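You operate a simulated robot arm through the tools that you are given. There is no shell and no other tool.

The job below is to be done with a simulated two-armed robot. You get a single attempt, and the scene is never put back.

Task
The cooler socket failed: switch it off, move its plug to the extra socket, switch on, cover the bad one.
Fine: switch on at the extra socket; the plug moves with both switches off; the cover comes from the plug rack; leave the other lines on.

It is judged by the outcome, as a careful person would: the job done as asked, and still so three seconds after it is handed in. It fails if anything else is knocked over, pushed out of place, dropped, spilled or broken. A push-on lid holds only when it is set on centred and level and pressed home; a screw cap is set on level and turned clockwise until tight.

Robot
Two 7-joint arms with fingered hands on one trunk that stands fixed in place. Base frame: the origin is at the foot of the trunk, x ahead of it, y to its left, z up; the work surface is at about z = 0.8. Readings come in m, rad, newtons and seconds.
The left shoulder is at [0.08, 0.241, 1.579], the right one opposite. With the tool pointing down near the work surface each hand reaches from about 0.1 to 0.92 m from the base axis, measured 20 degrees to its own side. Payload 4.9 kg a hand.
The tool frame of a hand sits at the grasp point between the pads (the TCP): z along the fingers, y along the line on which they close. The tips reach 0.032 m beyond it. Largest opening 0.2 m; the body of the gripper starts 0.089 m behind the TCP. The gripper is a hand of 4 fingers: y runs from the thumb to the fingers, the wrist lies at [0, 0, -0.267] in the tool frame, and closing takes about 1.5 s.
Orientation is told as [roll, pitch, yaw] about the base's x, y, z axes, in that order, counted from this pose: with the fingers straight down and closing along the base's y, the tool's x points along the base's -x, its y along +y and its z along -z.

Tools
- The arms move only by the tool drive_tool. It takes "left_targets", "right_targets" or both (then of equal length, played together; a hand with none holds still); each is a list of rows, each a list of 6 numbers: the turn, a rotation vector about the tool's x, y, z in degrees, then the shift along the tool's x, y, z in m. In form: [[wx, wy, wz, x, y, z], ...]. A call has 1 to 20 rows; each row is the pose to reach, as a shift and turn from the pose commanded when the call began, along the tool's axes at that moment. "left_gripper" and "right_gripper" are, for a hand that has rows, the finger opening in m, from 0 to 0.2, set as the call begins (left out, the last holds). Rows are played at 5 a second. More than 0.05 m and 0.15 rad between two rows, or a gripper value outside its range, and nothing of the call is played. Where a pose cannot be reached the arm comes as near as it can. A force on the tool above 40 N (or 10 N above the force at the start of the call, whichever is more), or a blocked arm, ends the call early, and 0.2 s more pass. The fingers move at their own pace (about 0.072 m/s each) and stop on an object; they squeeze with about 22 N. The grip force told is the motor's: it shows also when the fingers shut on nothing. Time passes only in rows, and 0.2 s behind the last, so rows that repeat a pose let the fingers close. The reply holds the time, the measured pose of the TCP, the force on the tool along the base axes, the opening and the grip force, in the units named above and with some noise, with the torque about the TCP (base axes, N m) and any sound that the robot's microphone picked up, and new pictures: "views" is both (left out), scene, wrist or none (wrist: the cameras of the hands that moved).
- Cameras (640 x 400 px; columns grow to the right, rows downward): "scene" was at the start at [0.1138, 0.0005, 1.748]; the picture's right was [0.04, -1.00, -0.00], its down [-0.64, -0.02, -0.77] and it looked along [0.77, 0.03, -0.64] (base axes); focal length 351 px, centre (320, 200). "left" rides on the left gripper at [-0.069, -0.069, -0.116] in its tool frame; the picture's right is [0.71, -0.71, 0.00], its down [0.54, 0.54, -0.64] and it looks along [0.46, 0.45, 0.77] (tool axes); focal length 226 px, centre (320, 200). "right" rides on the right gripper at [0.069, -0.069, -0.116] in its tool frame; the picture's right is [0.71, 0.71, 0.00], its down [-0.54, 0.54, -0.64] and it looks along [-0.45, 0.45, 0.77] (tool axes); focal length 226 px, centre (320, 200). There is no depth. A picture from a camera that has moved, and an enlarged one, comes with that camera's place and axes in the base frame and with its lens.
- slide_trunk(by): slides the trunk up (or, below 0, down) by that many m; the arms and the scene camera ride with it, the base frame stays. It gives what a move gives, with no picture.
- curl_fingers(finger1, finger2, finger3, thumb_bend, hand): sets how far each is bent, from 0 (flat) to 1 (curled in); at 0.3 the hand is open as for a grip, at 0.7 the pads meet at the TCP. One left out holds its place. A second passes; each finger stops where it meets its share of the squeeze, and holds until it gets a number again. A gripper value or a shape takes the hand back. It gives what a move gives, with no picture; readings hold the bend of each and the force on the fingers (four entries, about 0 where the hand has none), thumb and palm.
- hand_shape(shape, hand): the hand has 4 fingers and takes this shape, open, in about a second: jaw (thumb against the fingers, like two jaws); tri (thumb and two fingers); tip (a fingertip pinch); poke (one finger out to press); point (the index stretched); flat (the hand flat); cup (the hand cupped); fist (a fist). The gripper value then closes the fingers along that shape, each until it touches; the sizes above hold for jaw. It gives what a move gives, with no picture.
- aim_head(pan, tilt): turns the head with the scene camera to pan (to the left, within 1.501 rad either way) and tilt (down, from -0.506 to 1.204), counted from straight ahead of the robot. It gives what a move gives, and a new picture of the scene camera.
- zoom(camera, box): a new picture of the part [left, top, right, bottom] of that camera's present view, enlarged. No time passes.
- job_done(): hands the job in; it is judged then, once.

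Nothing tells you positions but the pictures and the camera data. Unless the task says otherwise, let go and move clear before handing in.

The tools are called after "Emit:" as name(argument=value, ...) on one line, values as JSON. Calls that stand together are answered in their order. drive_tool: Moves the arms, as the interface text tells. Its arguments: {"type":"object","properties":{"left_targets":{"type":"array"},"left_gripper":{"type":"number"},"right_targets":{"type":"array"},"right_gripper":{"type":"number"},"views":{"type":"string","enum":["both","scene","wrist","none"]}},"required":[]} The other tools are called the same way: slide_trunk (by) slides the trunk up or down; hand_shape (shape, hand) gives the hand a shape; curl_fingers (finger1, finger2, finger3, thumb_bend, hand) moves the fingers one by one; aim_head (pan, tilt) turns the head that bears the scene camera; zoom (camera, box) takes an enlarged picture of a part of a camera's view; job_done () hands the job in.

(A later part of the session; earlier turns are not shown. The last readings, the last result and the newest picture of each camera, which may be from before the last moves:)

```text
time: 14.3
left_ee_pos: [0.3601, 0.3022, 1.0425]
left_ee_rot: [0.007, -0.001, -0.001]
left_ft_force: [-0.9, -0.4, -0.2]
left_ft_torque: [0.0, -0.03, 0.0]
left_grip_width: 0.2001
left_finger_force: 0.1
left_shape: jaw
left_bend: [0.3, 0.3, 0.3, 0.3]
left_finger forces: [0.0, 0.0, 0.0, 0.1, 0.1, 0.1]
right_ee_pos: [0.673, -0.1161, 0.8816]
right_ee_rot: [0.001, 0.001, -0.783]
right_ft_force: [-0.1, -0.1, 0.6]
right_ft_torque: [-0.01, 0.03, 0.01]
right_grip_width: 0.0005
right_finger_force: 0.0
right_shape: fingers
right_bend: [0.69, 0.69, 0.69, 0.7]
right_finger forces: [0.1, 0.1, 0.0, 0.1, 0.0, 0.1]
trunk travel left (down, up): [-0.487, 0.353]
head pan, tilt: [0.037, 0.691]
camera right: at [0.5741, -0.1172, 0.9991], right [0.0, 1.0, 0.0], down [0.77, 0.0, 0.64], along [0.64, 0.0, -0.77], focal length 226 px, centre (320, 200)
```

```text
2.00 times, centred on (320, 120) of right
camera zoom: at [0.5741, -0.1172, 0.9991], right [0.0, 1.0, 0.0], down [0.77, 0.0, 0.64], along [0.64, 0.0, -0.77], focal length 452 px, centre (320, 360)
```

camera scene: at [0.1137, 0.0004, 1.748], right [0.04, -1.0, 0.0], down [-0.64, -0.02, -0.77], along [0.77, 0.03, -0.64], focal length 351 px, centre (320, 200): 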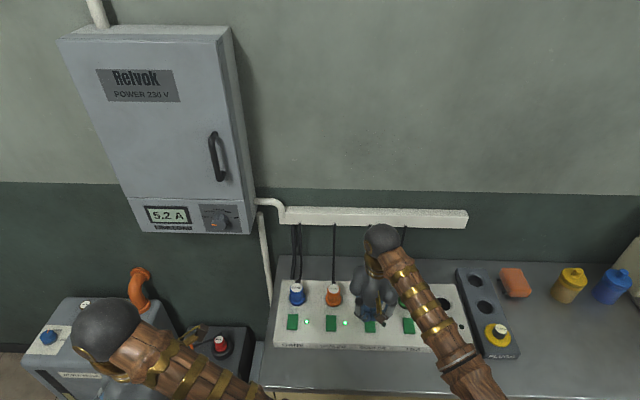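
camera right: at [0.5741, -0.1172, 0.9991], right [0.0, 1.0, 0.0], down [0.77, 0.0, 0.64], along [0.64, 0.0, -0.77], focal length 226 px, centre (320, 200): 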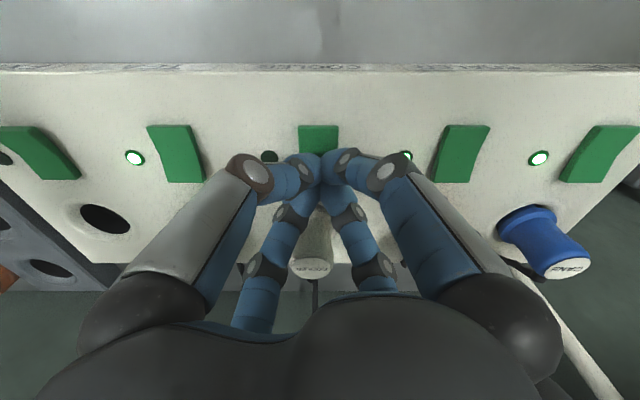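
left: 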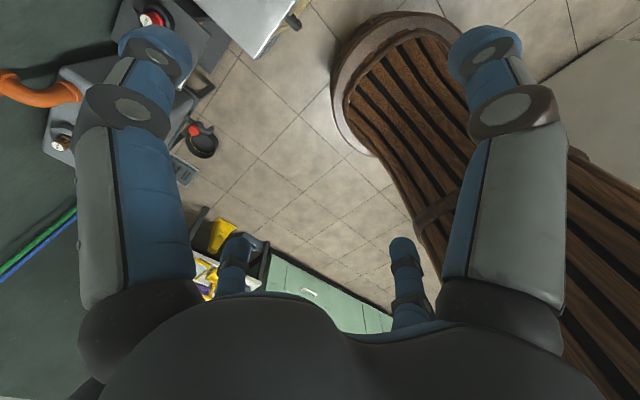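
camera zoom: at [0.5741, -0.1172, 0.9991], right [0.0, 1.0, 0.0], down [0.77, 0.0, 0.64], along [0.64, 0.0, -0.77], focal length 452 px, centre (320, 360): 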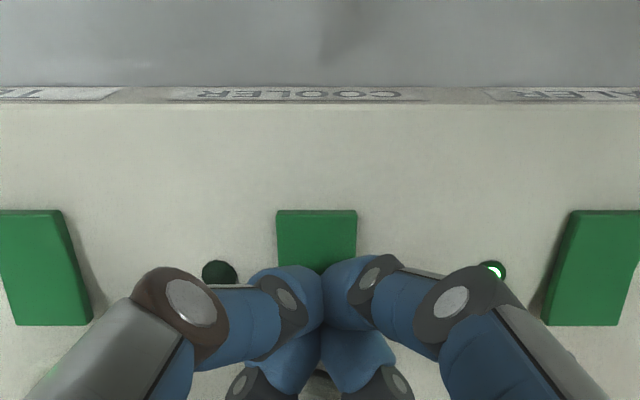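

No contact yet. Continuing in finer steps.

Emit:
drive_tool(right_targets=[[0, 0, 0, 0, 0, 0.003], [0, 0, 0, 0, 0, 0.006], [0, 0, 0, 0, 0, 0.008], [0, 0, 0, 0, 0, 0.008]], views="wrist")

Emit:
zoom(camera="right", box=[220, 20, 420, 220])

```text
time: 15.3
left_ee_pos: [0.3598, 0.3017, 1.0429]
left_ee_rot: [0.007, -0.001, -0.001]
left_ft_force: [-0.1, 0.5, 0.0]
left_ft_torque: [-0.02, 0.01, -0.01]
left_grip_width: 0.1998
left_finger_force: 0.0
left_shape: jaw
left_bend: [0.3, 0.3, 0.3, 0.3]
left_finger forces: [0.1, 0.0, 0.0, 0.1, 0.0, 0.1]
right_ee_pos: [0.6716, -0.1168, 0.8762]
right_ee_rot: [-0.002, -0.001, -0.784]
right_ft_force: [0.0, 0.1, 7.4]
right_ft_torque: [0.04, 0.07, 0.01]
right_grip_width: 0.0001
right_finger_force: 0.0
right_shape: fingers
right_bend: [0.71, 0.69, 0.69, 0.7]
right_finger forces: [0.0, 0.0, 0.0, 0.1, 0.0, 0.0]
trunk travel left (down, up): [-0.487, 0.353]
head pan, tilt: [0.037, 0.691]
camera right: at [0.5738, -0.1178, 0.9932], right [0.0, 1.0, 0.0], down [0.77, 0.0, 0.64], along [0.64, 0.0, -0.77], focal length 226 px, centre (320, 200)
```

right: 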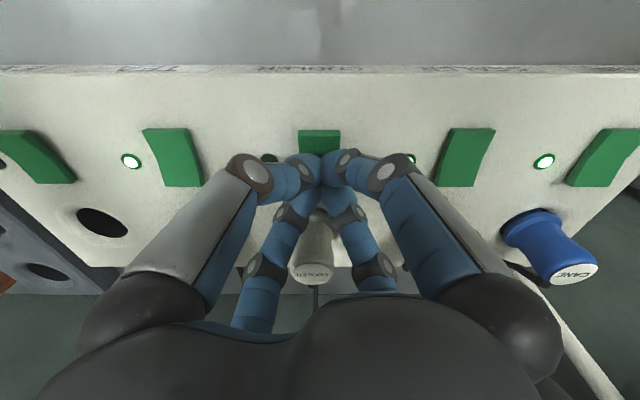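

```text
2.00 times, centred on (320, 120) of right
camera zoom: at [0.5738, -0.1178, 0.9932], right [0.0, 1.0, 0.0], down [0.77, 0.0, 0.64], along [0.64, 0.0, -0.77], focal length 452 px, centre (320, 360)
```

zoom: 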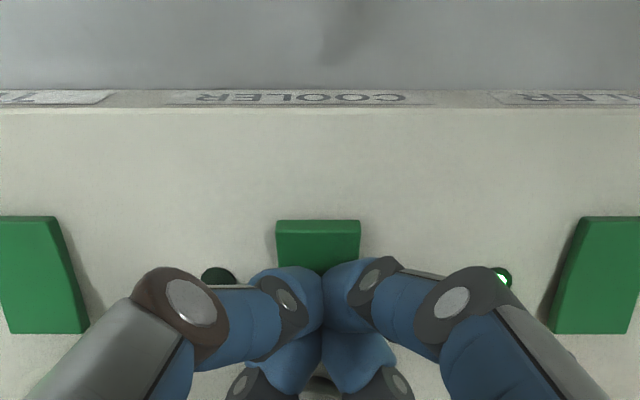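

The front end of the COOLER rocker has risen, and I read 7 N. I'll press slightly more to be sure it latches, then lift and check that it stays off.

Emit:
drive_tool(right_targets=[[0, 0, 0, 0, 0, 0.002], [0, 0, 0, 0, 0, 0.003], [0, 0, 0, 0, 0, 0.0], [0, 0, 0, 0, 0, -0.02], [0, 0, 0, 0, 0, -0.05], [0, 0, 0, 0, 0, -0.09], [0, 0, 0, 0, 0, -0.12]], views="both")

Emit:
zoom(camera="right", box=[220, 50, 420, 250])

Emit:
zoom(camera="scene", box=[270, 270, 470, 360])

Emit:
zoom(camera="scene", box=[120, 190, 260, 240])

```text
time: 16.9
left_ee_pos: [0.3609, 0.3001, 1.0435]
left_ee_rot: [0.006, -0.001, -0.001]
left_ft_force: [-0.2, 0.5, -0.6]
left_ft_torque: [-0.02, 0.01, 0.01]
left_grip_width: 0.2001
left_finger_force: 0.1
left_shape: jaw
left_bend: [0.3, 0.3, 0.3, 0.3]
left_finger forces: [0.1, 0.0, 0.1, 0.0, 0.0, 0.1]
right_ee_pos: [0.672, -0.1168, 0.9951]
right_ee_rot: [-0.002, 0.001, -0.785]
right_ft_force: [-0.7, 0.2, 0.3]
right_ft_torque: [0.0, -0.03, 0.0]
right_grip_width: 0.0
right_finger_force: 0.1
right_shape: fingers
right_bend: [0.72, 0.69, 0.69, 0.7]
right_finger forces: [0.0, 0.0, 0.0, 0.0, 0.0, 0.0]
trunk travel left (down, up): [-0.487, 0.353]
head pan, tilt: [0.037, 0.691]
camera scene: at [0.1143, -0.0016, 1.7478], right [0.04, -1.0, 0.0], down [-0.64, -0.02, -0.77], along [0.77, 0.03, -0.64], focal length 351 px, centre (320, 200)
camera right: at [0.575, -0.1165, 1.111], right [0.0, 1.0, 0.0], down [0.77, 0.0, 0.64], along [0.64, 0.0, -0.77], focal length 226 px, centre (320, 200)
```

scene: 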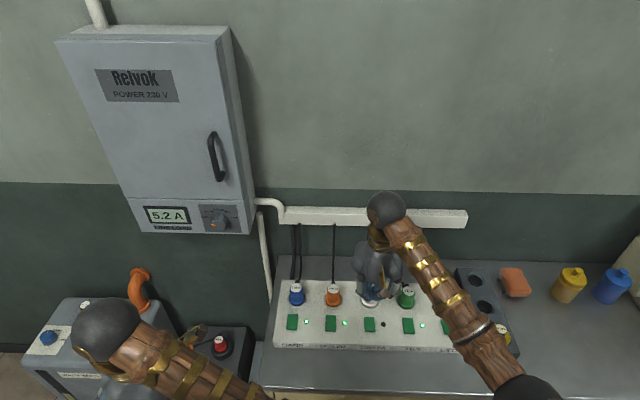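
right: 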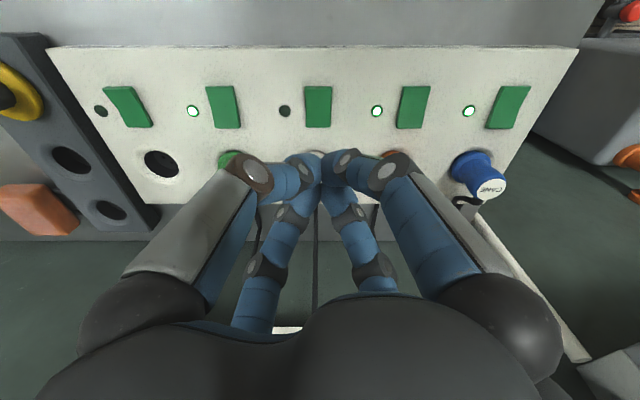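

```text
2.00 times, centred on (320, 150) of right
camera zoom: at [0.575, -0.1165, 1.111], right [0.0, 1.0, 0.0], down [0.77, 0.0, 0.64], along [0.64, 0.0, -0.77], focal length 452 px, centre (320, 300)
```

zoom: 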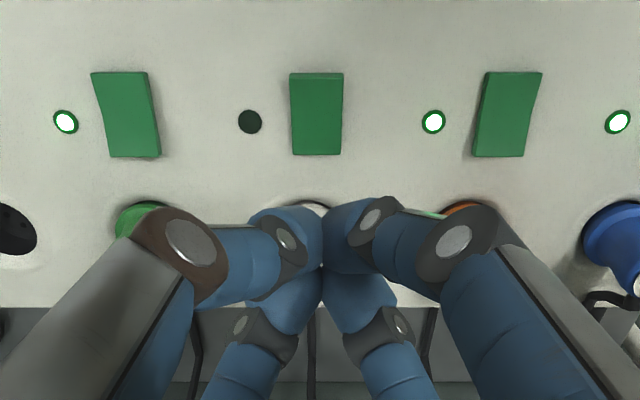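

```text
3.20 times, centred on (370, 315) of scene
camera zoom: at [0.1143, -0.0016, 1.7478], right [0.04, -1.0, 0.0], down [-0.64, -0.02, -0.77], along [0.77, 0.03, -0.64], focal length 1123 px, centre (160, -168)
```

zoom: 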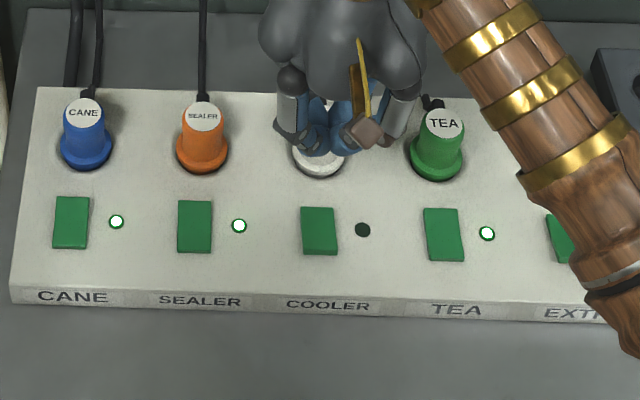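

```text
4.57 times, centred on (190, 215) of scene
camera zoom: at [0.1143, -0.0016, 1.7478], right [0.04, -1.0, 0.0], down [-0.64, -0.02, -0.77], along [0.77, 0.03, -0.64], focal length 1604 px, centre (914, 131)
```

zoom: 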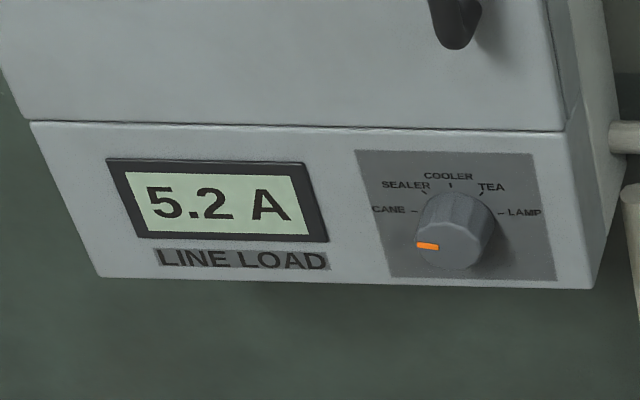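

I'll verify the COOLER rocker's state closely against TEA and EXTRA.

Emit:
zoom(camera="scene", box=[355, 305, 425, 345])

Emit:
zoom(camera="right", box=[80, 60, 240, 160])

Emit:
zoom(camera="right", box=[200, 60, 440, 160])

```text
9.14 times, centred on (390, 325) of scene
camera zoom: at [0.1143, -0.0016, 1.7478], right [0.04, -1.0, 0.0], down [-0.64, -0.02, -0.77], along [0.77, 0.03, -0.64], focal length 3209 px, centre (-320, -943)
```

zoom: 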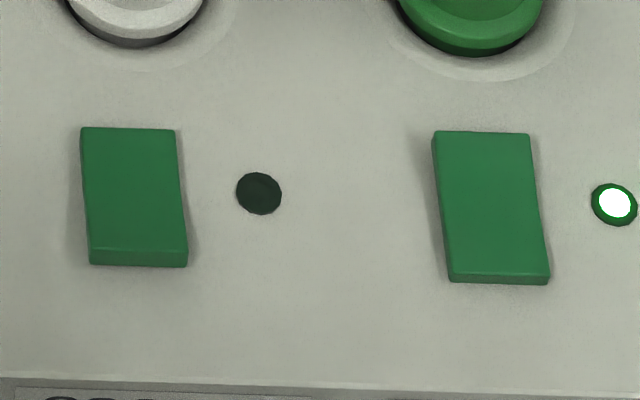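

```text
4.00 times, centred on (160, 110) of right
camera zoom: at [0.575, -0.1165, 1.111], right [0.0, 1.0, 0.0], down [0.77, 0.0, 0.64], along [0.64, 0.0, -0.77], focal length 904 px, centre (960, 560)
```

zoom: 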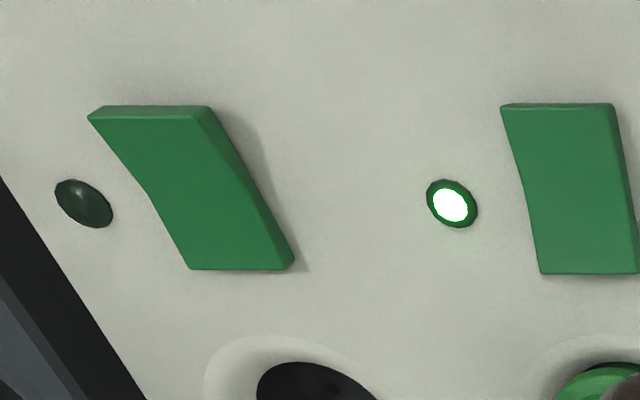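

```text
2.67 times, centred on (320, 110) of right
camera zoom: at [0.575, -0.1165, 1.111], right [0.0, 1.0, 0.0], down [0.77, 0.0, 0.64], along [0.64, 0.0, -0.77], focal length 603 px, centre (320, 440)
```

zoom: 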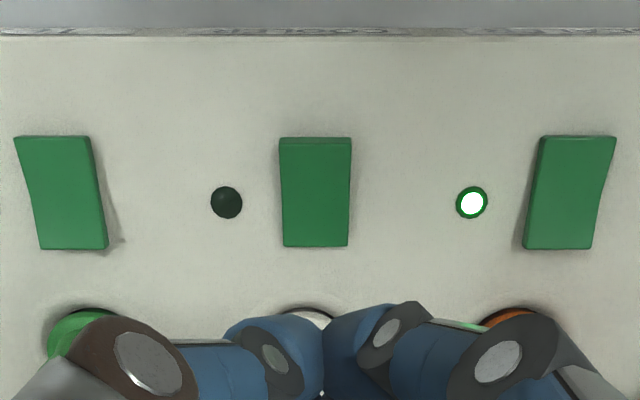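

The COOLER rocker is now off like EXTRA, and the other lines are untouched. Next I'll open the hand in jaw shape above the cooler plug, then set an opening of about 0.085 m.

Emit:
drive_tool(right_targets=[[0, 0, 0, -0.012, 0.012, -0.015], [0, 0, 0, -0.024, 0.024, -0.03], [0, 0, 0, -0.036, 0.035, -0.03], [0, 0, 0, -0.0467, 0.0453, -0.03]], views="none")

Emit:
hand_shape(shape="jaw", hand="right")

Emit:
drive_tool(right_targets=[[0, 0, 0, 0, 0, 0], [0, 0, 0, 0, 0, 0], [0, 0, 0, 0, 0, 0], [0, 0, 0, 0, 0, 0], [0, 0, 0, 0, 0, 0]], right_gripper=0.085, views="both")

Emit:
zoom(camera="right", box=[200, 80, 440, 300])

Emit:
zoom(camera="scene", box=[310, 200, 450, 340])

```text
time: 17.9
left_ee_pos: [0.3608, 0.3027, 1.0424]
left_ee_rot: [0.008, -0.001, -0.002]
left_ft_force: [0.8, 1.1, -0.9]
left_ft_torque: [-0.02, 0.03, -0.02]
left_grip_width: 0.2002
left_finger_force: 0.1
left_shape: jaw
left_bend: [0.3, 0.3, 0.3, 0.3]
left_finger forces: [0.0, 0.0, 0.1, 0.0, 0.1, 0.0]
right_ee_pos: [0.7373, -0.1174, 1.025]
right_ee_rot: [-0.003, 0.001, -0.784]
right_ft_force: [0.1, 0.6, 0.7]
right_ft_torque: [0.0, 0.02, 0.02]
right_grip_width: 0.0003
right_finger_force: 0.0
right_shape: fingers
right_bend: [0.72, 0.69, 0.69, 0.7]
right_finger forces: [0.1, 0.0, 0.0, 0.0, 0.0, 0.0]
trunk travel left (down, up): [-0.487, 0.353]
head pan, tilt: [0.037, 0.691]
```

```text
time: 18.8
left_ee_pos: [0.36, 0.3015, 1.0427]
left_ee_rot: [0.007, 0.0, -0.002]
left_ft_force: [0.7, 1.2, 0.2]
left_ft_torque: [-0.04, 0.05, 0.02]
left_grip_width: 0.2
left_finger_force: 0.1
left_shape: jaw
left_bend: [0.3, 0.3, 0.3, 0.3]
left_finger forces: [0.0, 0.0, 0.0, 0.0, 0.0, 0.0]
right_ee_pos: [0.7369, -0.1162, 1.0267]
right_ee_rot: [0.0, -0.002, -0.784]
right_ft_force: [-0.8, 0.0, -0.4]
right_ft_torque: [-0.01, 0.01, 0.01]
right_grip_width: 0.2
right_finger_force: 0.1
right_shape: jaw
right_bend: [0.3, 0.3, 0.3, 0.3]
right_finger forces: [0.1, 0.0, 0.0, 0.1, 0.1, 0.0]
trunk travel left (down, up): [-0.487, 0.353]
head pan, tilt: [0.037, 0.691]
```

```text
time: 20.0
left_ee_pos: [0.3599, 0.301, 1.0438]
left_ee_rot: [0.007, 0.001, -0.003]
left_ft_force: [0.2, -0.8, 0.1]
left_ft_torque: [-0.01, 0.01, 0.0]
left_grip_width: 0.2
left_finger_force: 0.1
left_shape: jaw
left_bend: [0.3, 0.3, 0.3, 0.3]
left_finger forces: [0.0, 0.1, 0.0, 0.0, 0.0, 0.1]
right_ee_pos: [0.7381, -0.1166, 1.0243]
right_ee_rot: [0.0, -0.001, -0.782]
right_ft_force: [0.0, 0.6, 0.4]
right_ft_torque: [0.02, -0.03, 0.01]
right_grip_width: 0.0854
right_finger_force: 0.0
right_shape: jaw
right_bend: [0.41, 0.41, 0.41, 0.4]
right_finger forces: [0.0, 0.0, 0.0, 0.1, 0.1, 0.0]
trunk travel left (down, up): [-0.487, 0.353]
head pan, tilt: [0.037, 0.691]
camera scene: at [0.1138, 0.0008, 1.748], right [0.04, -1.0, 0.0], down [-0.64, -0.02, -0.77], along [0.77, 0.03, -0.64], focal length 351 px, centre (320, 200)
camera right: at [0.6392, -0.1165, 1.1422], right [0.0, 1.0, 0.0], down [0.77, 0.0, 0.64], along [0.64, 0.0, -0.77], focal length 226 px, centre (320, 200)
```

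scene: 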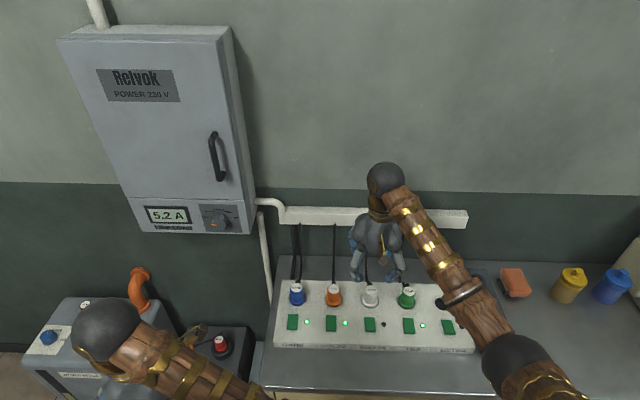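
right: 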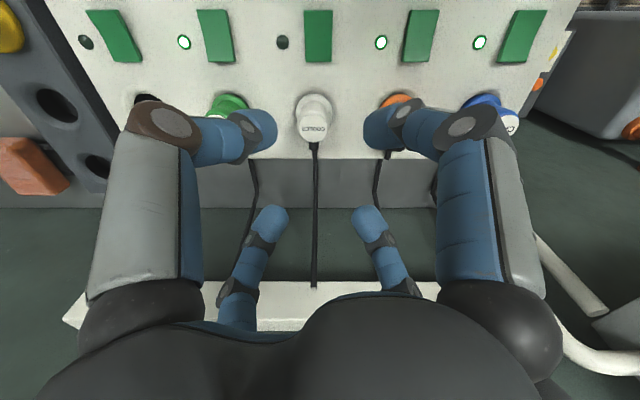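

```text
1.82 times, centred on (320, 190) of right
camera zoom: at [0.6392, -0.1165, 1.1422], right [0.0, 1.0, 0.0], down [0.77, 0.0, 0.64], along [0.64, 0.0, -0.77], focal length 411 px, centre (320, 218)
```

zoom: 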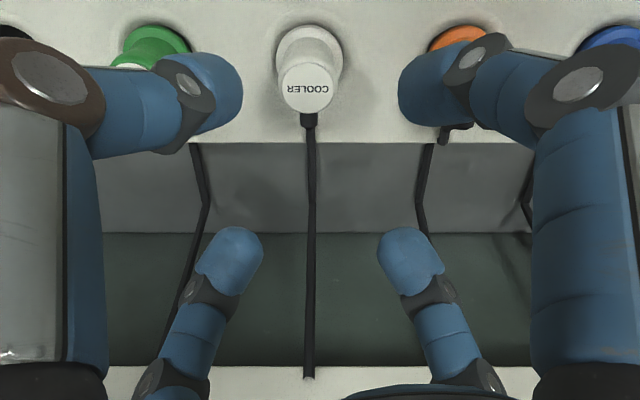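

```text
2.86 times, centred on (380, 270) of scene
camera zoom: at [0.1138, 0.0008, 1.748], right [0.04, -1.0, 0.0], down [-0.64, -0.02, -0.77], along [0.77, 0.03, -0.64], focal length 1003 px, centre (149, 0)
```

zoom: 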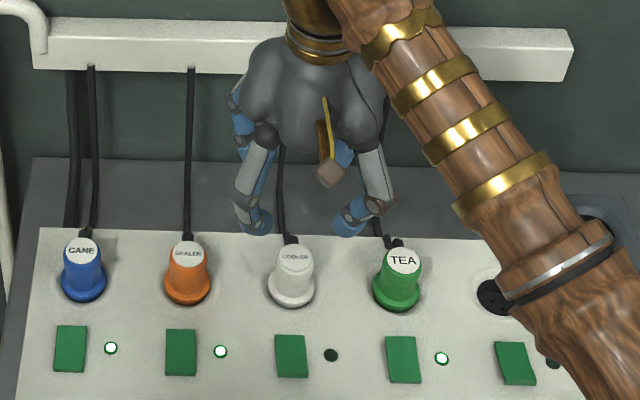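

I can see the plug slightly to the right of the TCP, with its axis at about (0.738, -0.125), so I'll shift -8 mm in y. Then I'll lower the open hand around it, fingers on the diagonals so the cord and neighbouring plugs stay clear.

Emit:
drive_tool(right_targets=[[0, 0, 0, -0.0058, -0.0058, 0.0], [0, 0, 0, -0.0058, -0.0058, 0.03], [0, 0, 0, -0.0058, -0.0058, 0.06], [0, 0, 0, -0.0058, -0.0058, 0.08], [0, 0, 0, -0.0058, -0.0058, 0.08]], views="both")

Emit:
zoom(camera="right", box=[200, 60, 440, 280])

Emit:
zoom(camera="scene", box=[310, 220, 450, 340])

```text
time: 21.2
left_ee_pos: [0.3607, 0.3027, 1.0416]
left_ee_rot: [0.006, 0.0, -0.001]
left_ft_force: [0.1, 0.0, 0.7]
left_ft_torque: [0.03, -0.01, -0.01]
left_grip_width: 0.2001
left_finger_force: 0.1
left_shape: jaw
left_bend: [0.3, 0.3, 0.3, 0.3]
left_finger forces: [0.0, 0.0, 0.1, 0.0, 0.1, 0.1]
right_ee_pos: [0.7378, -0.1268, 0.9451]
right_ee_rot: [-0.001, -0.002, -0.785]
right_ft_force: [-0.1, -0.5, -0.3]
right_ft_torque: [-0.01, 0.01, -0.01]
right_grip_width: 0.0855
right_finger_force: 0.1
right_shape: jaw
right_bend: [0.41, 0.41, 0.41, 0.4]
right_finger forces: [0.0, 0.1, 0.1, 0.0, 0.0, 0.0]
trunk travel left (down, up): [-0.487, 0.353]
head pan, tilt: [0.037, 0.691]
camera scene: at [0.1138, 0.0009, 1.748], right [0.04, -1.0, 0.0], down [-0.64, -0.02, -0.77], along [0.77, 0.03, -0.64], focal length 351 px, centre (320, 200)
camera right: at [0.6401, -0.1264, 1.0619], right [0.0, 1.0, 0.0], down [0.77, 0.0, 0.64], along [0.64, 0.0, -0.77], focal length 226 px, centre (320, 200)
```

scene: 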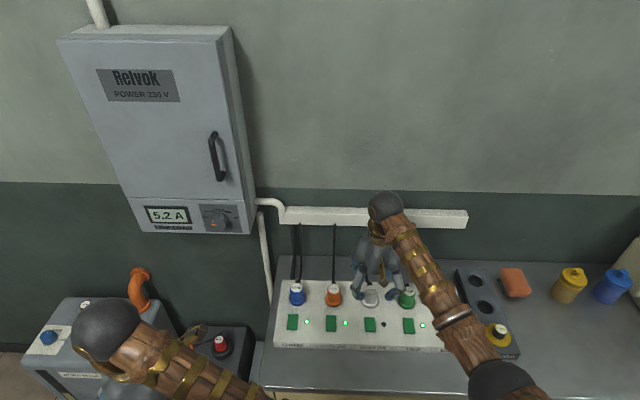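
right: 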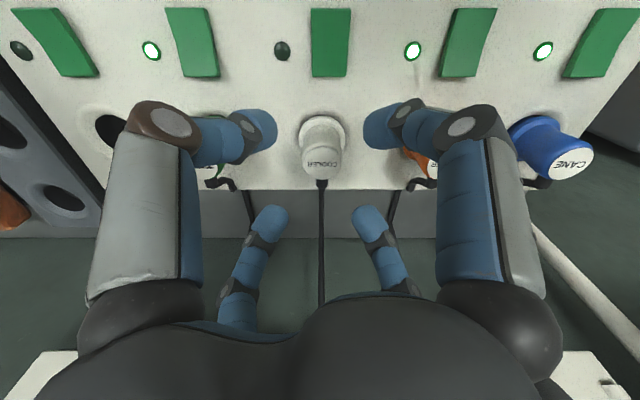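

```text
1.82 times, centred on (320, 170) of right
camera zoom: at [0.6401, -0.1264, 1.0619], right [0.0, 1.0, 0.0], down [0.77, 0.0, 0.64], along [0.64, 0.0, -0.77], focal length 411 px, centre (320, 254)
```

zoom: 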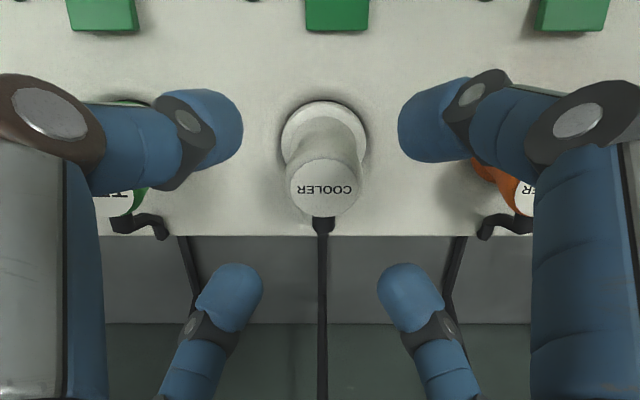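

```text
3.33 times, centred on (380, 280) of scene
camera zoom: at [0.1138, 0.0009, 1.748], right [0.04, -1.0, 0.0], down [-0.64, -0.02, -0.77], along [0.77, 0.03, -0.64], focal length 1170 px, centre (120, -67)
```

zoom: 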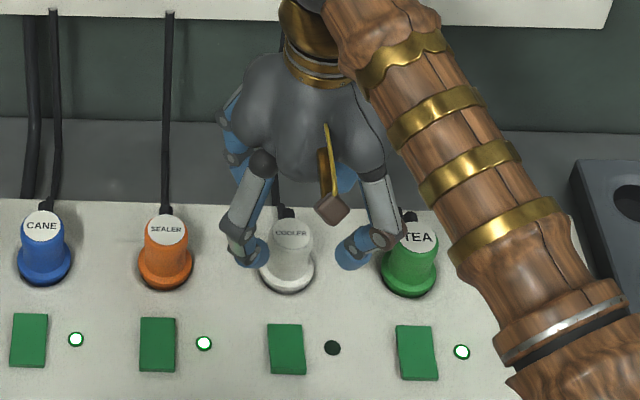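

The plug is centred in the open hand within about 2 mm. I'll lower the hand around it to grasp height.

Emit:
drive_tool(right_targets=[[0, 0, 0, 0.0014, 0.0014, 0.02], [0, 0, 0, 0.0014, 0.0014, 0.04], [0, 0, 0, 0.0014, 0.0014, 0.055], [0, 0, 0, 0.0014, 0.0014, 0.066], [0, 0, 0, 0.0014, 0.0014, 0.066]], views="both")

Emit:
zoom(camera="right", box=[200, 60, 440, 280])

Emit:
zoom(camera="scene", box=[310, 240, 450, 350])

```text
time: 22.4
left_ee_pos: [0.3596, 0.3029, 1.042]
left_ee_rot: [0.007, -0.001, -0.002]
left_ft_force: [0.1, 0.0, 0.6]
left_ft_torque: [0.0, -0.03, -0.02]
left_grip_width: 0.2003
left_finger_force: 0.2
left_shape: jaw
left_bend: [0.3, 0.3, 0.3, 0.3]
left_finger forces: [0.0, 0.0, 0.1, 0.0, 0.0, 0.0]
right_ee_pos: [0.7393, -0.1244, 0.878]
right_ee_rot: [0.0, 0.002, -0.784]
right_ft_force: [-0.1, 0.6, 0.1]
right_ft_torque: [0.0, 0.02, -0.04]
right_grip_width: 0.0854
right_finger_force: 0.2
right_shape: jaw
right_bend: [0.41, 0.41, 0.41, 0.4]
right_finger forces: [0.0, 0.0, 0.0, 0.0, 0.1, 0.0]
trunk travel left (down, up): [-0.487, 0.353]
head pan, tilt: [0.037, 0.691]
camera scene: at [0.1137, 0.0005, 1.748], right [0.04, -1.0, 0.0], down [-0.64, -0.02, -0.77], along [0.77, 0.03, -0.64], focal length 351 px, centre (320, 200)
camera right: at [0.6415, -0.1244, 0.9947], right [0.0, 1.0, 0.0], down [0.77, 0.0, 0.64], along [0.64, 0.0, -0.77], focal length 226 px, centre (320, 200)
```

scene: 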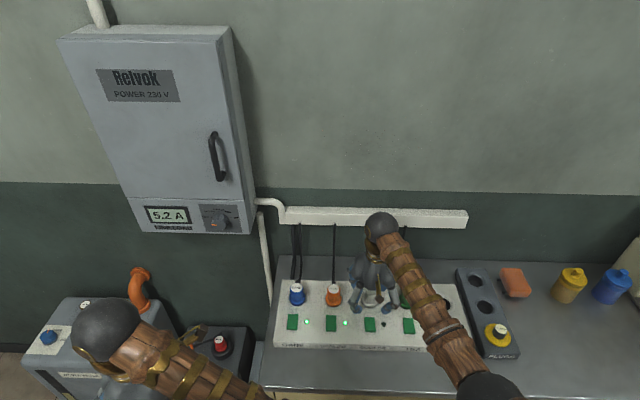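
right: 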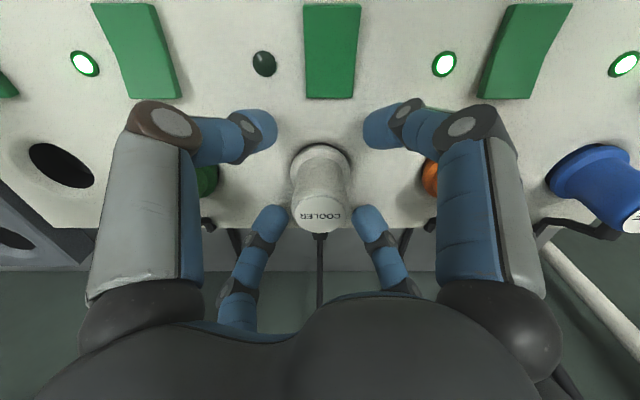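

```text
1.82 times, centred on (320, 170) of right
camera zoom: at [0.6415, -0.1244, 0.9947], right [0.0, 1.0, 0.0], down [0.77, 0.0, 0.64], along [0.64, 0.0, -0.77], focal length 411 px, centre (320, 254)
```

zoom: 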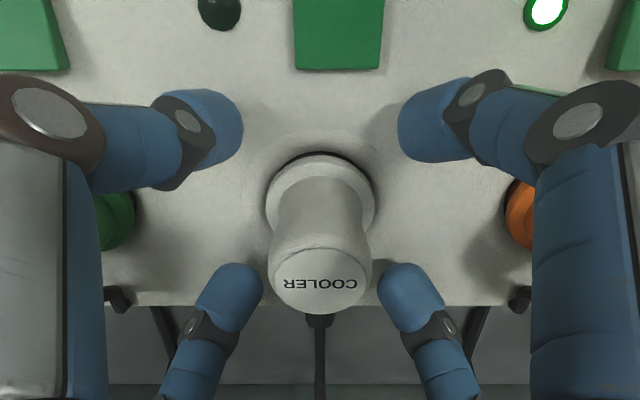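

```text
3.64 times, centred on (380, 295) of scene
camera zoom: at [0.1137, 0.0005, 1.748], right [0.04, -1.0, 0.0], down [-0.64, -0.02, -0.77], along [0.77, 0.03, -0.64], focal length 1276 px, centre (102, -146)
```

zoom: 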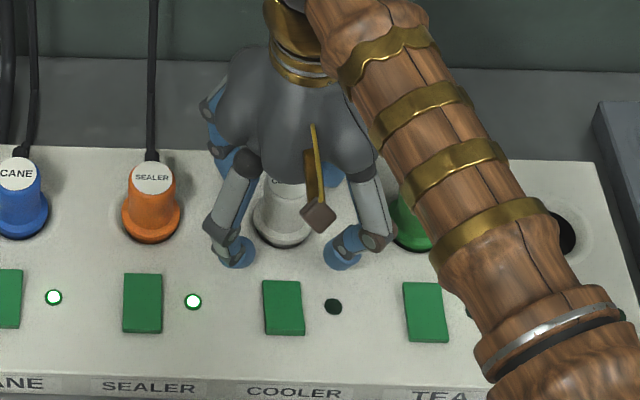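

The hand surrounds the plug, centred, with neighbours clear. I'll raise 5 mm so the pads seat on the body above the flange, then close.

Emit:
drive_tool(right_targets=[[0, 0, 0, 0, 0, -0.005]], views="none")

Emit:
drive_tool(right_targets=[[0, 0, 0, 0, 0, 0], [0, 0, 0, 0, 0, 0], [0, 0, 0, 0, 0, 0], [0, 0, 0, 0, 0, 0], [0, 0, 0, 0, 0, 0], [0, 0, 0, 0, 0, 0], [0, 0, 0, 0, 0, 0]], right_gripper=0.0, views="both")

Emit:
zoom(camera="right", box=[200, 60, 440, 280])

Emit:
zoom(camera="scene", box=[310, 240, 450, 350])

```text
time: 22.8
left_ee_pos: [0.3595, 0.3019, 1.0425]
left_ee_rot: [0.006, 0.001, -0.003]
left_ft_force: [-0.3, 0.0, -1.3]
left_ft_torque: [-0.03, -0.04, 0.0]
left_grip_width: 0.2
left_finger_force: 0.1
left_shape: jaw
left_bend: [0.3, 0.3, 0.3, 0.3]
left_finger forces: [0.0, 0.0, 0.0, 0.0, 0.1, 0.0]
right_ee_pos: [0.7394, -0.1234, 0.8822]
right_ee_rot: [0.001, -0.002, -0.785]
right_ft_force: [-0.1, -0.5, 0.7]
right_ft_torque: [0.03, -0.04, 0.04]
right_grip_width: 0.0855
right_finger_force: 0.1
right_shape: jaw
right_bend: [0.41, 0.41, 0.41, 0.4]
right_finger forces: [0.1, 0.0, 0.0, 0.0, 0.1, 0.0]
trunk travel left (down, up): [-0.487, 0.353]
head pan, tilt: [0.037, 0.691]
```

```text
time: 24.4
left_ee_pos: [0.3594, 0.3017, 1.0412]
left_ee_rot: [0.008, 0.0, -0.003]
left_ft_force: [-0.6, -0.2, -0.3]
left_ft_torque: [0.02, 0.0, 0.03]
left_grip_width: 0.2
left_finger_force: 0.0
left_shape: jaw
left_bend: [0.3, 0.3, 0.3, 0.3]
left_finger forces: [0.0, 0.0, 0.1, 0.0, 0.0, 0.0]
right_ee_pos: [0.7388, -0.125, 0.8827]
right_ee_rot: [0.001, -0.001, -0.785]
right_ft_force: [0.2, 0.5, -0.7]
right_ft_torque: [0.0, 0.0, 0.01]
right_grip_width: 0.0287
right_finger_force: 22.0
right_shape: jaw
right_bend: [0.77, 0.55, 0.55, 0.6]
right_finger forces: [17.9, 19.6, 19.7, 0.0, 18.4, 0.0]
trunk travel left (down, up): [-0.487, 0.353]
head pan, tilt: [0.037, 0.691]
camera scene: at [0.1139, 0.0008, 1.7479], right [0.04, -1.0, 0.0], down [-0.64, -0.02, -0.77], along [0.77, 0.03, -0.64], focal length 351 px, centre (320, 200)
camera right: at [0.6405, -0.1244, 0.9994], right [0.0, 1.0, 0.0], down [0.77, 0.0, 0.64], along [0.64, 0.0, -0.77], focal length 226 px, centre (320, 200)
```

scene: 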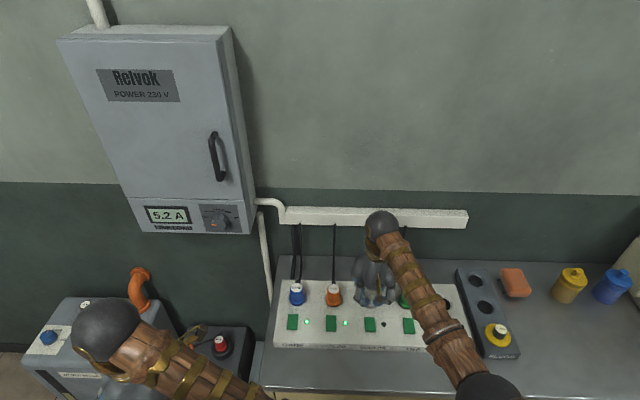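
right: 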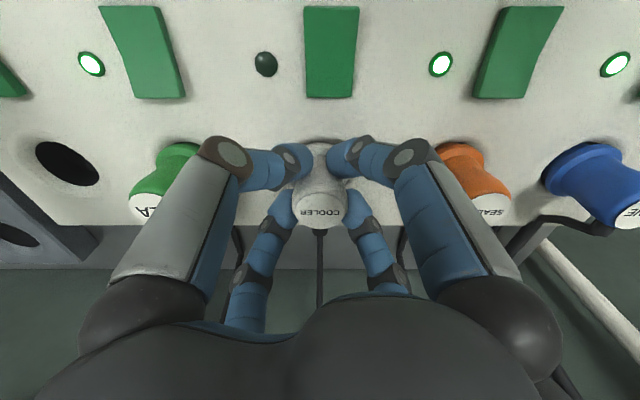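

```text
1.82 times, centred on (320, 170) of right
camera zoom: at [0.6405, -0.1244, 0.9994], right [0.0, 1.0, 0.0], down [0.77, 0.0, 0.64], along [0.64, 0.0, -0.77], focal length 411 px, centre (320, 254)
```

zoom: 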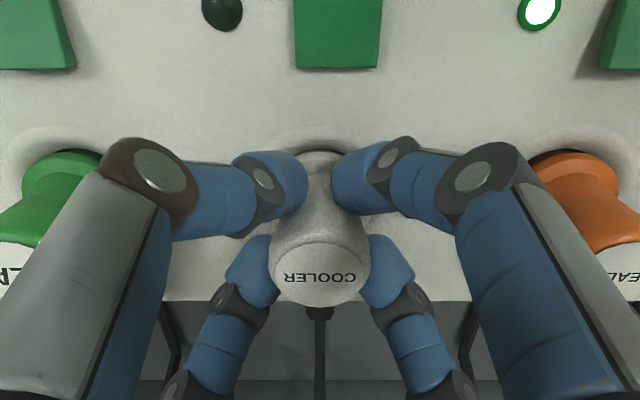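

```text
3.64 times, centred on (380, 295) of scene
camera zoom: at [0.1139, 0.0008, 1.7479], right [0.04, -1.0, 0.0], down [-0.64, -0.02, -0.77], along [0.77, 0.03, -0.64], focal length 1276 px, centre (102, -146)
```

zoom: 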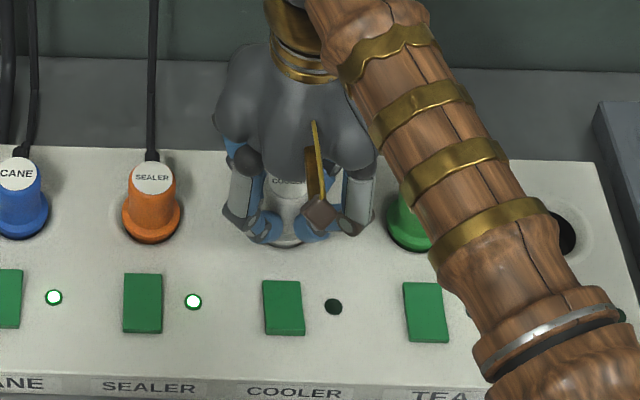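

Gripped: all four digits hold with about 18–20 N. I'll pull the plug straight up gently.

Emit:
drive_tool(right_targets=[[0, 0, 0, 0, 0, -0.005], [0, 0, 0, 0, 0, -0.01], [0, 0, 0, 0, 0, -0.015], [0, 0, 0, 0, 0, -0.02]], views="wrist")

Emit:
zoom(camera="right", box=[200, 60, 440, 280])

```text
time: 25.4
left_ee_pos: [0.3596, 0.3021, 1.0412]
left_ee_rot: [0.008, -0.001, -0.002]
left_ft_force: [0.3, -0.1, 0.2]
left_ft_torque: [0.0, 0.05, 0.0]
left_grip_width: 0.2
left_finger_force: 0.0
left_shape: jaw
left_bend: [0.3, 0.3, 0.3, 0.3]
left_finger forces: [0.0, 0.0, 0.0, 0.0, 0.0, 0.1]
right_ee_pos: [0.7377, -0.1254, 0.9052]
right_ee_rot: [0.001, 0.0, -0.783]
right_ft_force: [-0.6, 0.4, -1.1]
right_ft_torque: [0.01, 0.01, 0.02]
right_grip_width: 0.029
right_finger_force: 22.2
right_shape: jaw
right_bend: [0.77, 0.55, 0.55, 0.6]
right_finger forces: [18.0, 19.6, 19.7, 0.0, 18.4, 0.0]
trunk travel left (down, up): [-0.487, 0.353]
head pan, tilt: [0.037, 0.691]
camera right: at [0.6389, -0.1248, 1.0209], right [0.0, 1.0, 0.0], down [0.77, 0.0, 0.64], along [0.64, 0.0, -0.77], focal length 226 px, centre (320, 200)
```

right: 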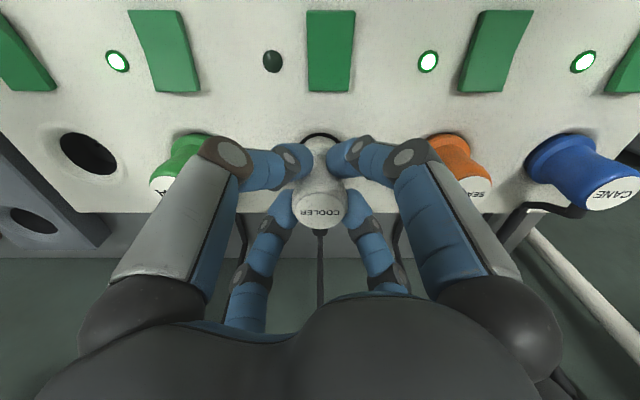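

```text
1.82 times, centred on (320, 170) of right
camera zoom: at [0.6389, -0.1248, 1.0209], right [0.0, 1.0, 0.0], down [0.77, 0.0, 0.64], along [0.64, 0.0, -0.77], focal length 411 px, centre (320, 254)
```

zoom: 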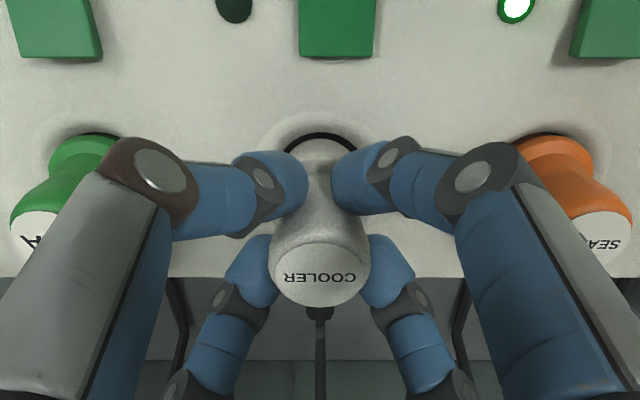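

The plug is out of its socket and rising with the hand. I'll lift it higher to clear the TEA plug.

Emit:
drive_tool(right_targets=[[0, 0, 0, 0, 0, -0.02], [0, 0, 0, 0, 0, -0.04], [0, 0, 0, 0, 0, -0.06], [0, 0, 0, 0, 0, -0.08], [0, 0, 0, 0, 0, -0.1], [0, 0, 0, 0, 0, -0.11]], views="both")

Emit:
zoom(camera="scene", box=[310, 200, 450, 340])

Emit:
zoom(camera="right", box=[200, 60, 440, 280])

```text
time: 26.8
left_ee_pos: [0.3615, 0.3022, 1.0425]
left_ee_rot: [0.006, 0.0, -0.002]
left_ft_force: [-0.4, -0.1, 0.4]
left_ft_torque: [0.04, -0.01, 0.03]
left_grip_width: 0.1998
left_finger_force: 0.1
left_shape: jaw
left_bend: [0.3, 0.3, 0.3, 0.3]
left_finger forces: [0.0, 0.0, 0.0, 0.0, 0.0, 0.0]
right_ee_pos: [0.7364, -0.1252, 1.0139]
right_ee_rot: [-0.001, 0.0, -0.782]
right_ft_force: [0.8, 0.0, -1.0]
right_ft_torque: [0.0, -0.02, -0.01]
right_grip_width: 0.0287
right_finger_force: 22.0
right_shape: jaw
right_bend: [0.77, 0.55, 0.55, 0.6]
right_finger forces: [17.9, 19.5, 19.8, 0.1, 18.3, 0.0]
trunk travel left (down, up): [-0.487, 0.353]
head pan, tilt: [0.037, 0.691]
camera scene: at [0.1142, -0.0004, 1.7479], right [0.04, -1.0, 0.0], down [-0.64, -0.02, -0.77], along [0.77, 0.03, -0.64], focal length 351 px, centre (320, 200)
camera right: at [0.6388, -0.1254, 1.1311], right [0.0, 1.0, 0.0], down [0.77, 0.0, 0.64], along [0.64, 0.0, -0.77], focal length 226 px, centre (320, 200)
```

scene: 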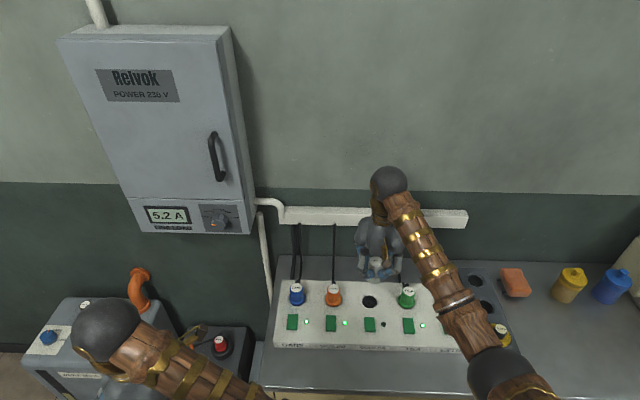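
right: 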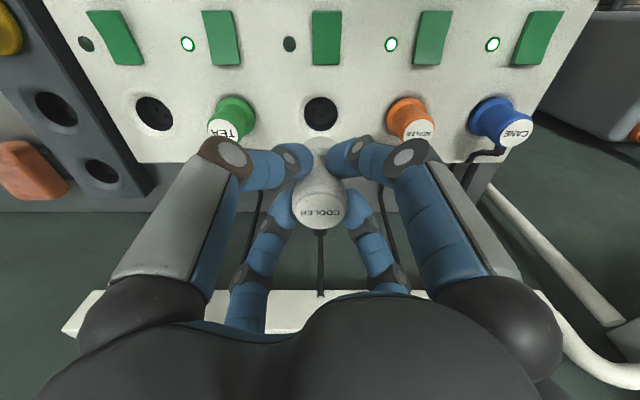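

```text
2.86 times, centred on (380, 270) of scene
camera zoom: at [0.1142, -0.0004, 1.7479], right [0.04, -1.0, 0.0], down [-0.64, -0.02, -0.77], along [0.77, 0.03, -0.64], focal length 1003 px, centre (149, 0)
```

zoom: 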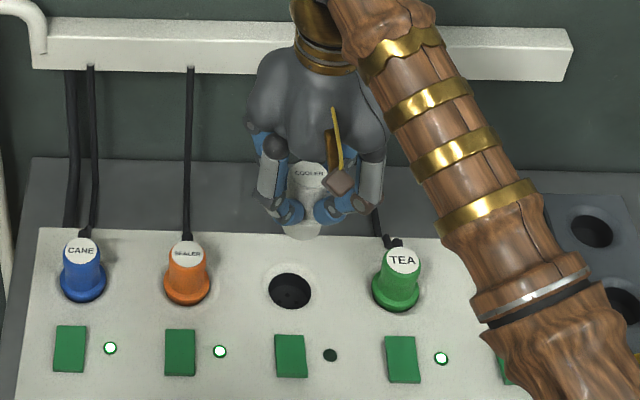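

```text
1.82 times, centred on (320, 170) of right
camera zoom: at [0.6388, -0.1254, 1.1311], right [0.0, 1.0, 0.0], down [0.77, 0.0, 0.64], along [0.64, 0.0, -0.77], focal length 411 px, centre (320, 254)
```

zoom: 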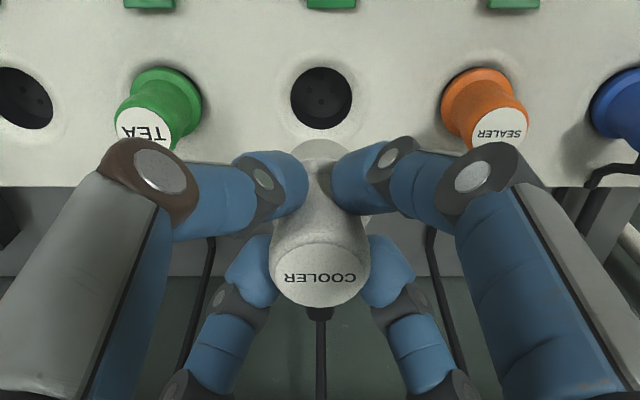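

The cooler plug is held above its empty hole. The extra hole lies exactly two pitches (0.22 m) to the right, so I'll translate -0.22 m in y at this height and check the alignment in the wrist view against the pixel (321, 113) seen now.

Emit:
drive_tool(right_targets=[[0, 0, 0, -0.0222, -0.0222, 0], [0, 0, 0, -0.0444, -0.0444, 0], [0, 0, 0, -0.0666, -0.0666, 0], [0, 0, 0, -0.0888, -0.0888, 0], [0, 0, 0, -0.111, -0.111, 0], [0, 0, 0, -0.1333, -0.1333, 0], [0, 0, 0, -0.1556, -0.1556, 0], [0, 0, 0, -0.1556, -0.1556, 0]], views="both")

Emit:
zoom(camera="scene", box=[350, 200, 490, 340])

Emit:
zoom(camera="right", box=[200, 60, 440, 280])

```text
time: 28.6
left_ee_pos: [0.3595, 0.3025, 1.0421]
left_ee_rot: [0.004, 0.001, -0.002]
left_ft_force: [0.5, -0.3, 1.4]
left_ft_torque: [0.01, 0.01, 0.01]
left_grip_width: 0.2
left_finger_force: 0.0
left_shape: jaw
left_bend: [0.3, 0.3, 0.3, 0.3]
left_finger forces: [0.1, 0.0, 0.0, 0.1, 0.0, 0.1]
right_ee_pos: [0.74, -0.3468, 1.0153]
right_ee_rot: [0.001, 0.001, -0.784]
right_ft_force: [0.0, -0.2, -0.7]
right_ft_torque: [-0.02, 0.04, -0.02]
right_grip_width: 0.029
right_finger_force: 22.0
right_shape: jaw
right_bend: [0.77, 0.55, 0.55, 0.6]
right_finger forces: [18.0, 19.6, 19.8, 0.0, 18.3, 0.0]
trunk travel left (down, up): [-0.487, 0.353]
head pan, tilt: [0.037, 0.691]
camera scene: at [0.1141, 0.0013, 1.7479], right [0.04, -1.0, 0.0], down [-0.64, -0.02, -0.77], along [0.77, 0.03, -0.64], focal length 351 px, centre (320, 200)
camera right: at [0.6414, -0.3467, 1.1327], right [0.0, 1.0, 0.0], down [0.77, 0.0, 0.64], along [0.64, 0.0, -0.77], focal length 226 px, centre (320, 200)
```

scene: 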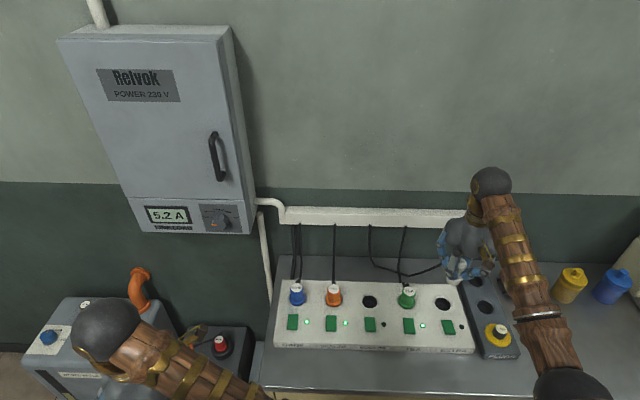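
right: 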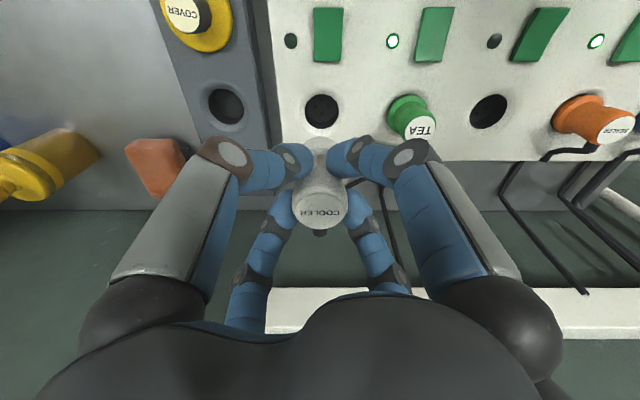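

```text
2.86 times, centred on (420, 270) of scene
camera zoom: at [0.1141, 0.0013, 1.7479], right [0.04, -1.0, 0.0], down [-0.64, -0.02, -0.77], along [0.77, 0.03, -0.64], focal length 1003 px, centre (34, 0)
```

zoom: 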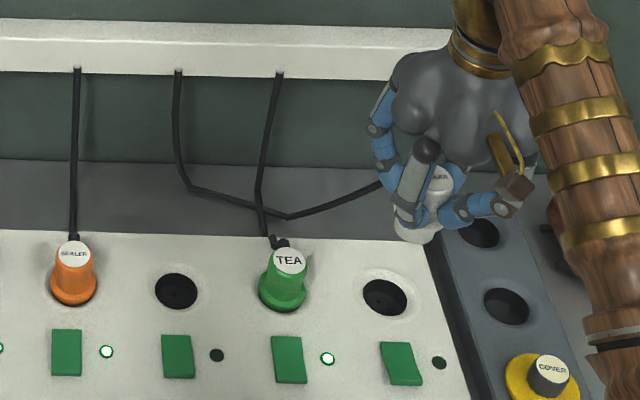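

```text
1.82 times, centred on (320, 170) of right
camera zoom: at [0.6414, -0.3467, 1.1327], right [0.0, 1.0, 0.0], down [0.77, 0.0, 0.64], along [0.64, 0.0, -0.77], focal length 411 px, centre (320, 254)
```

zoom: 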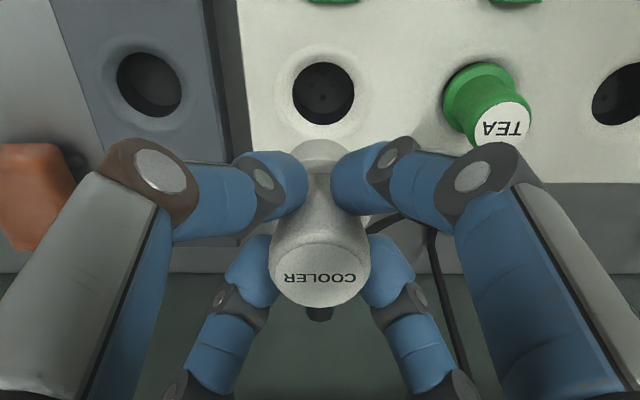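

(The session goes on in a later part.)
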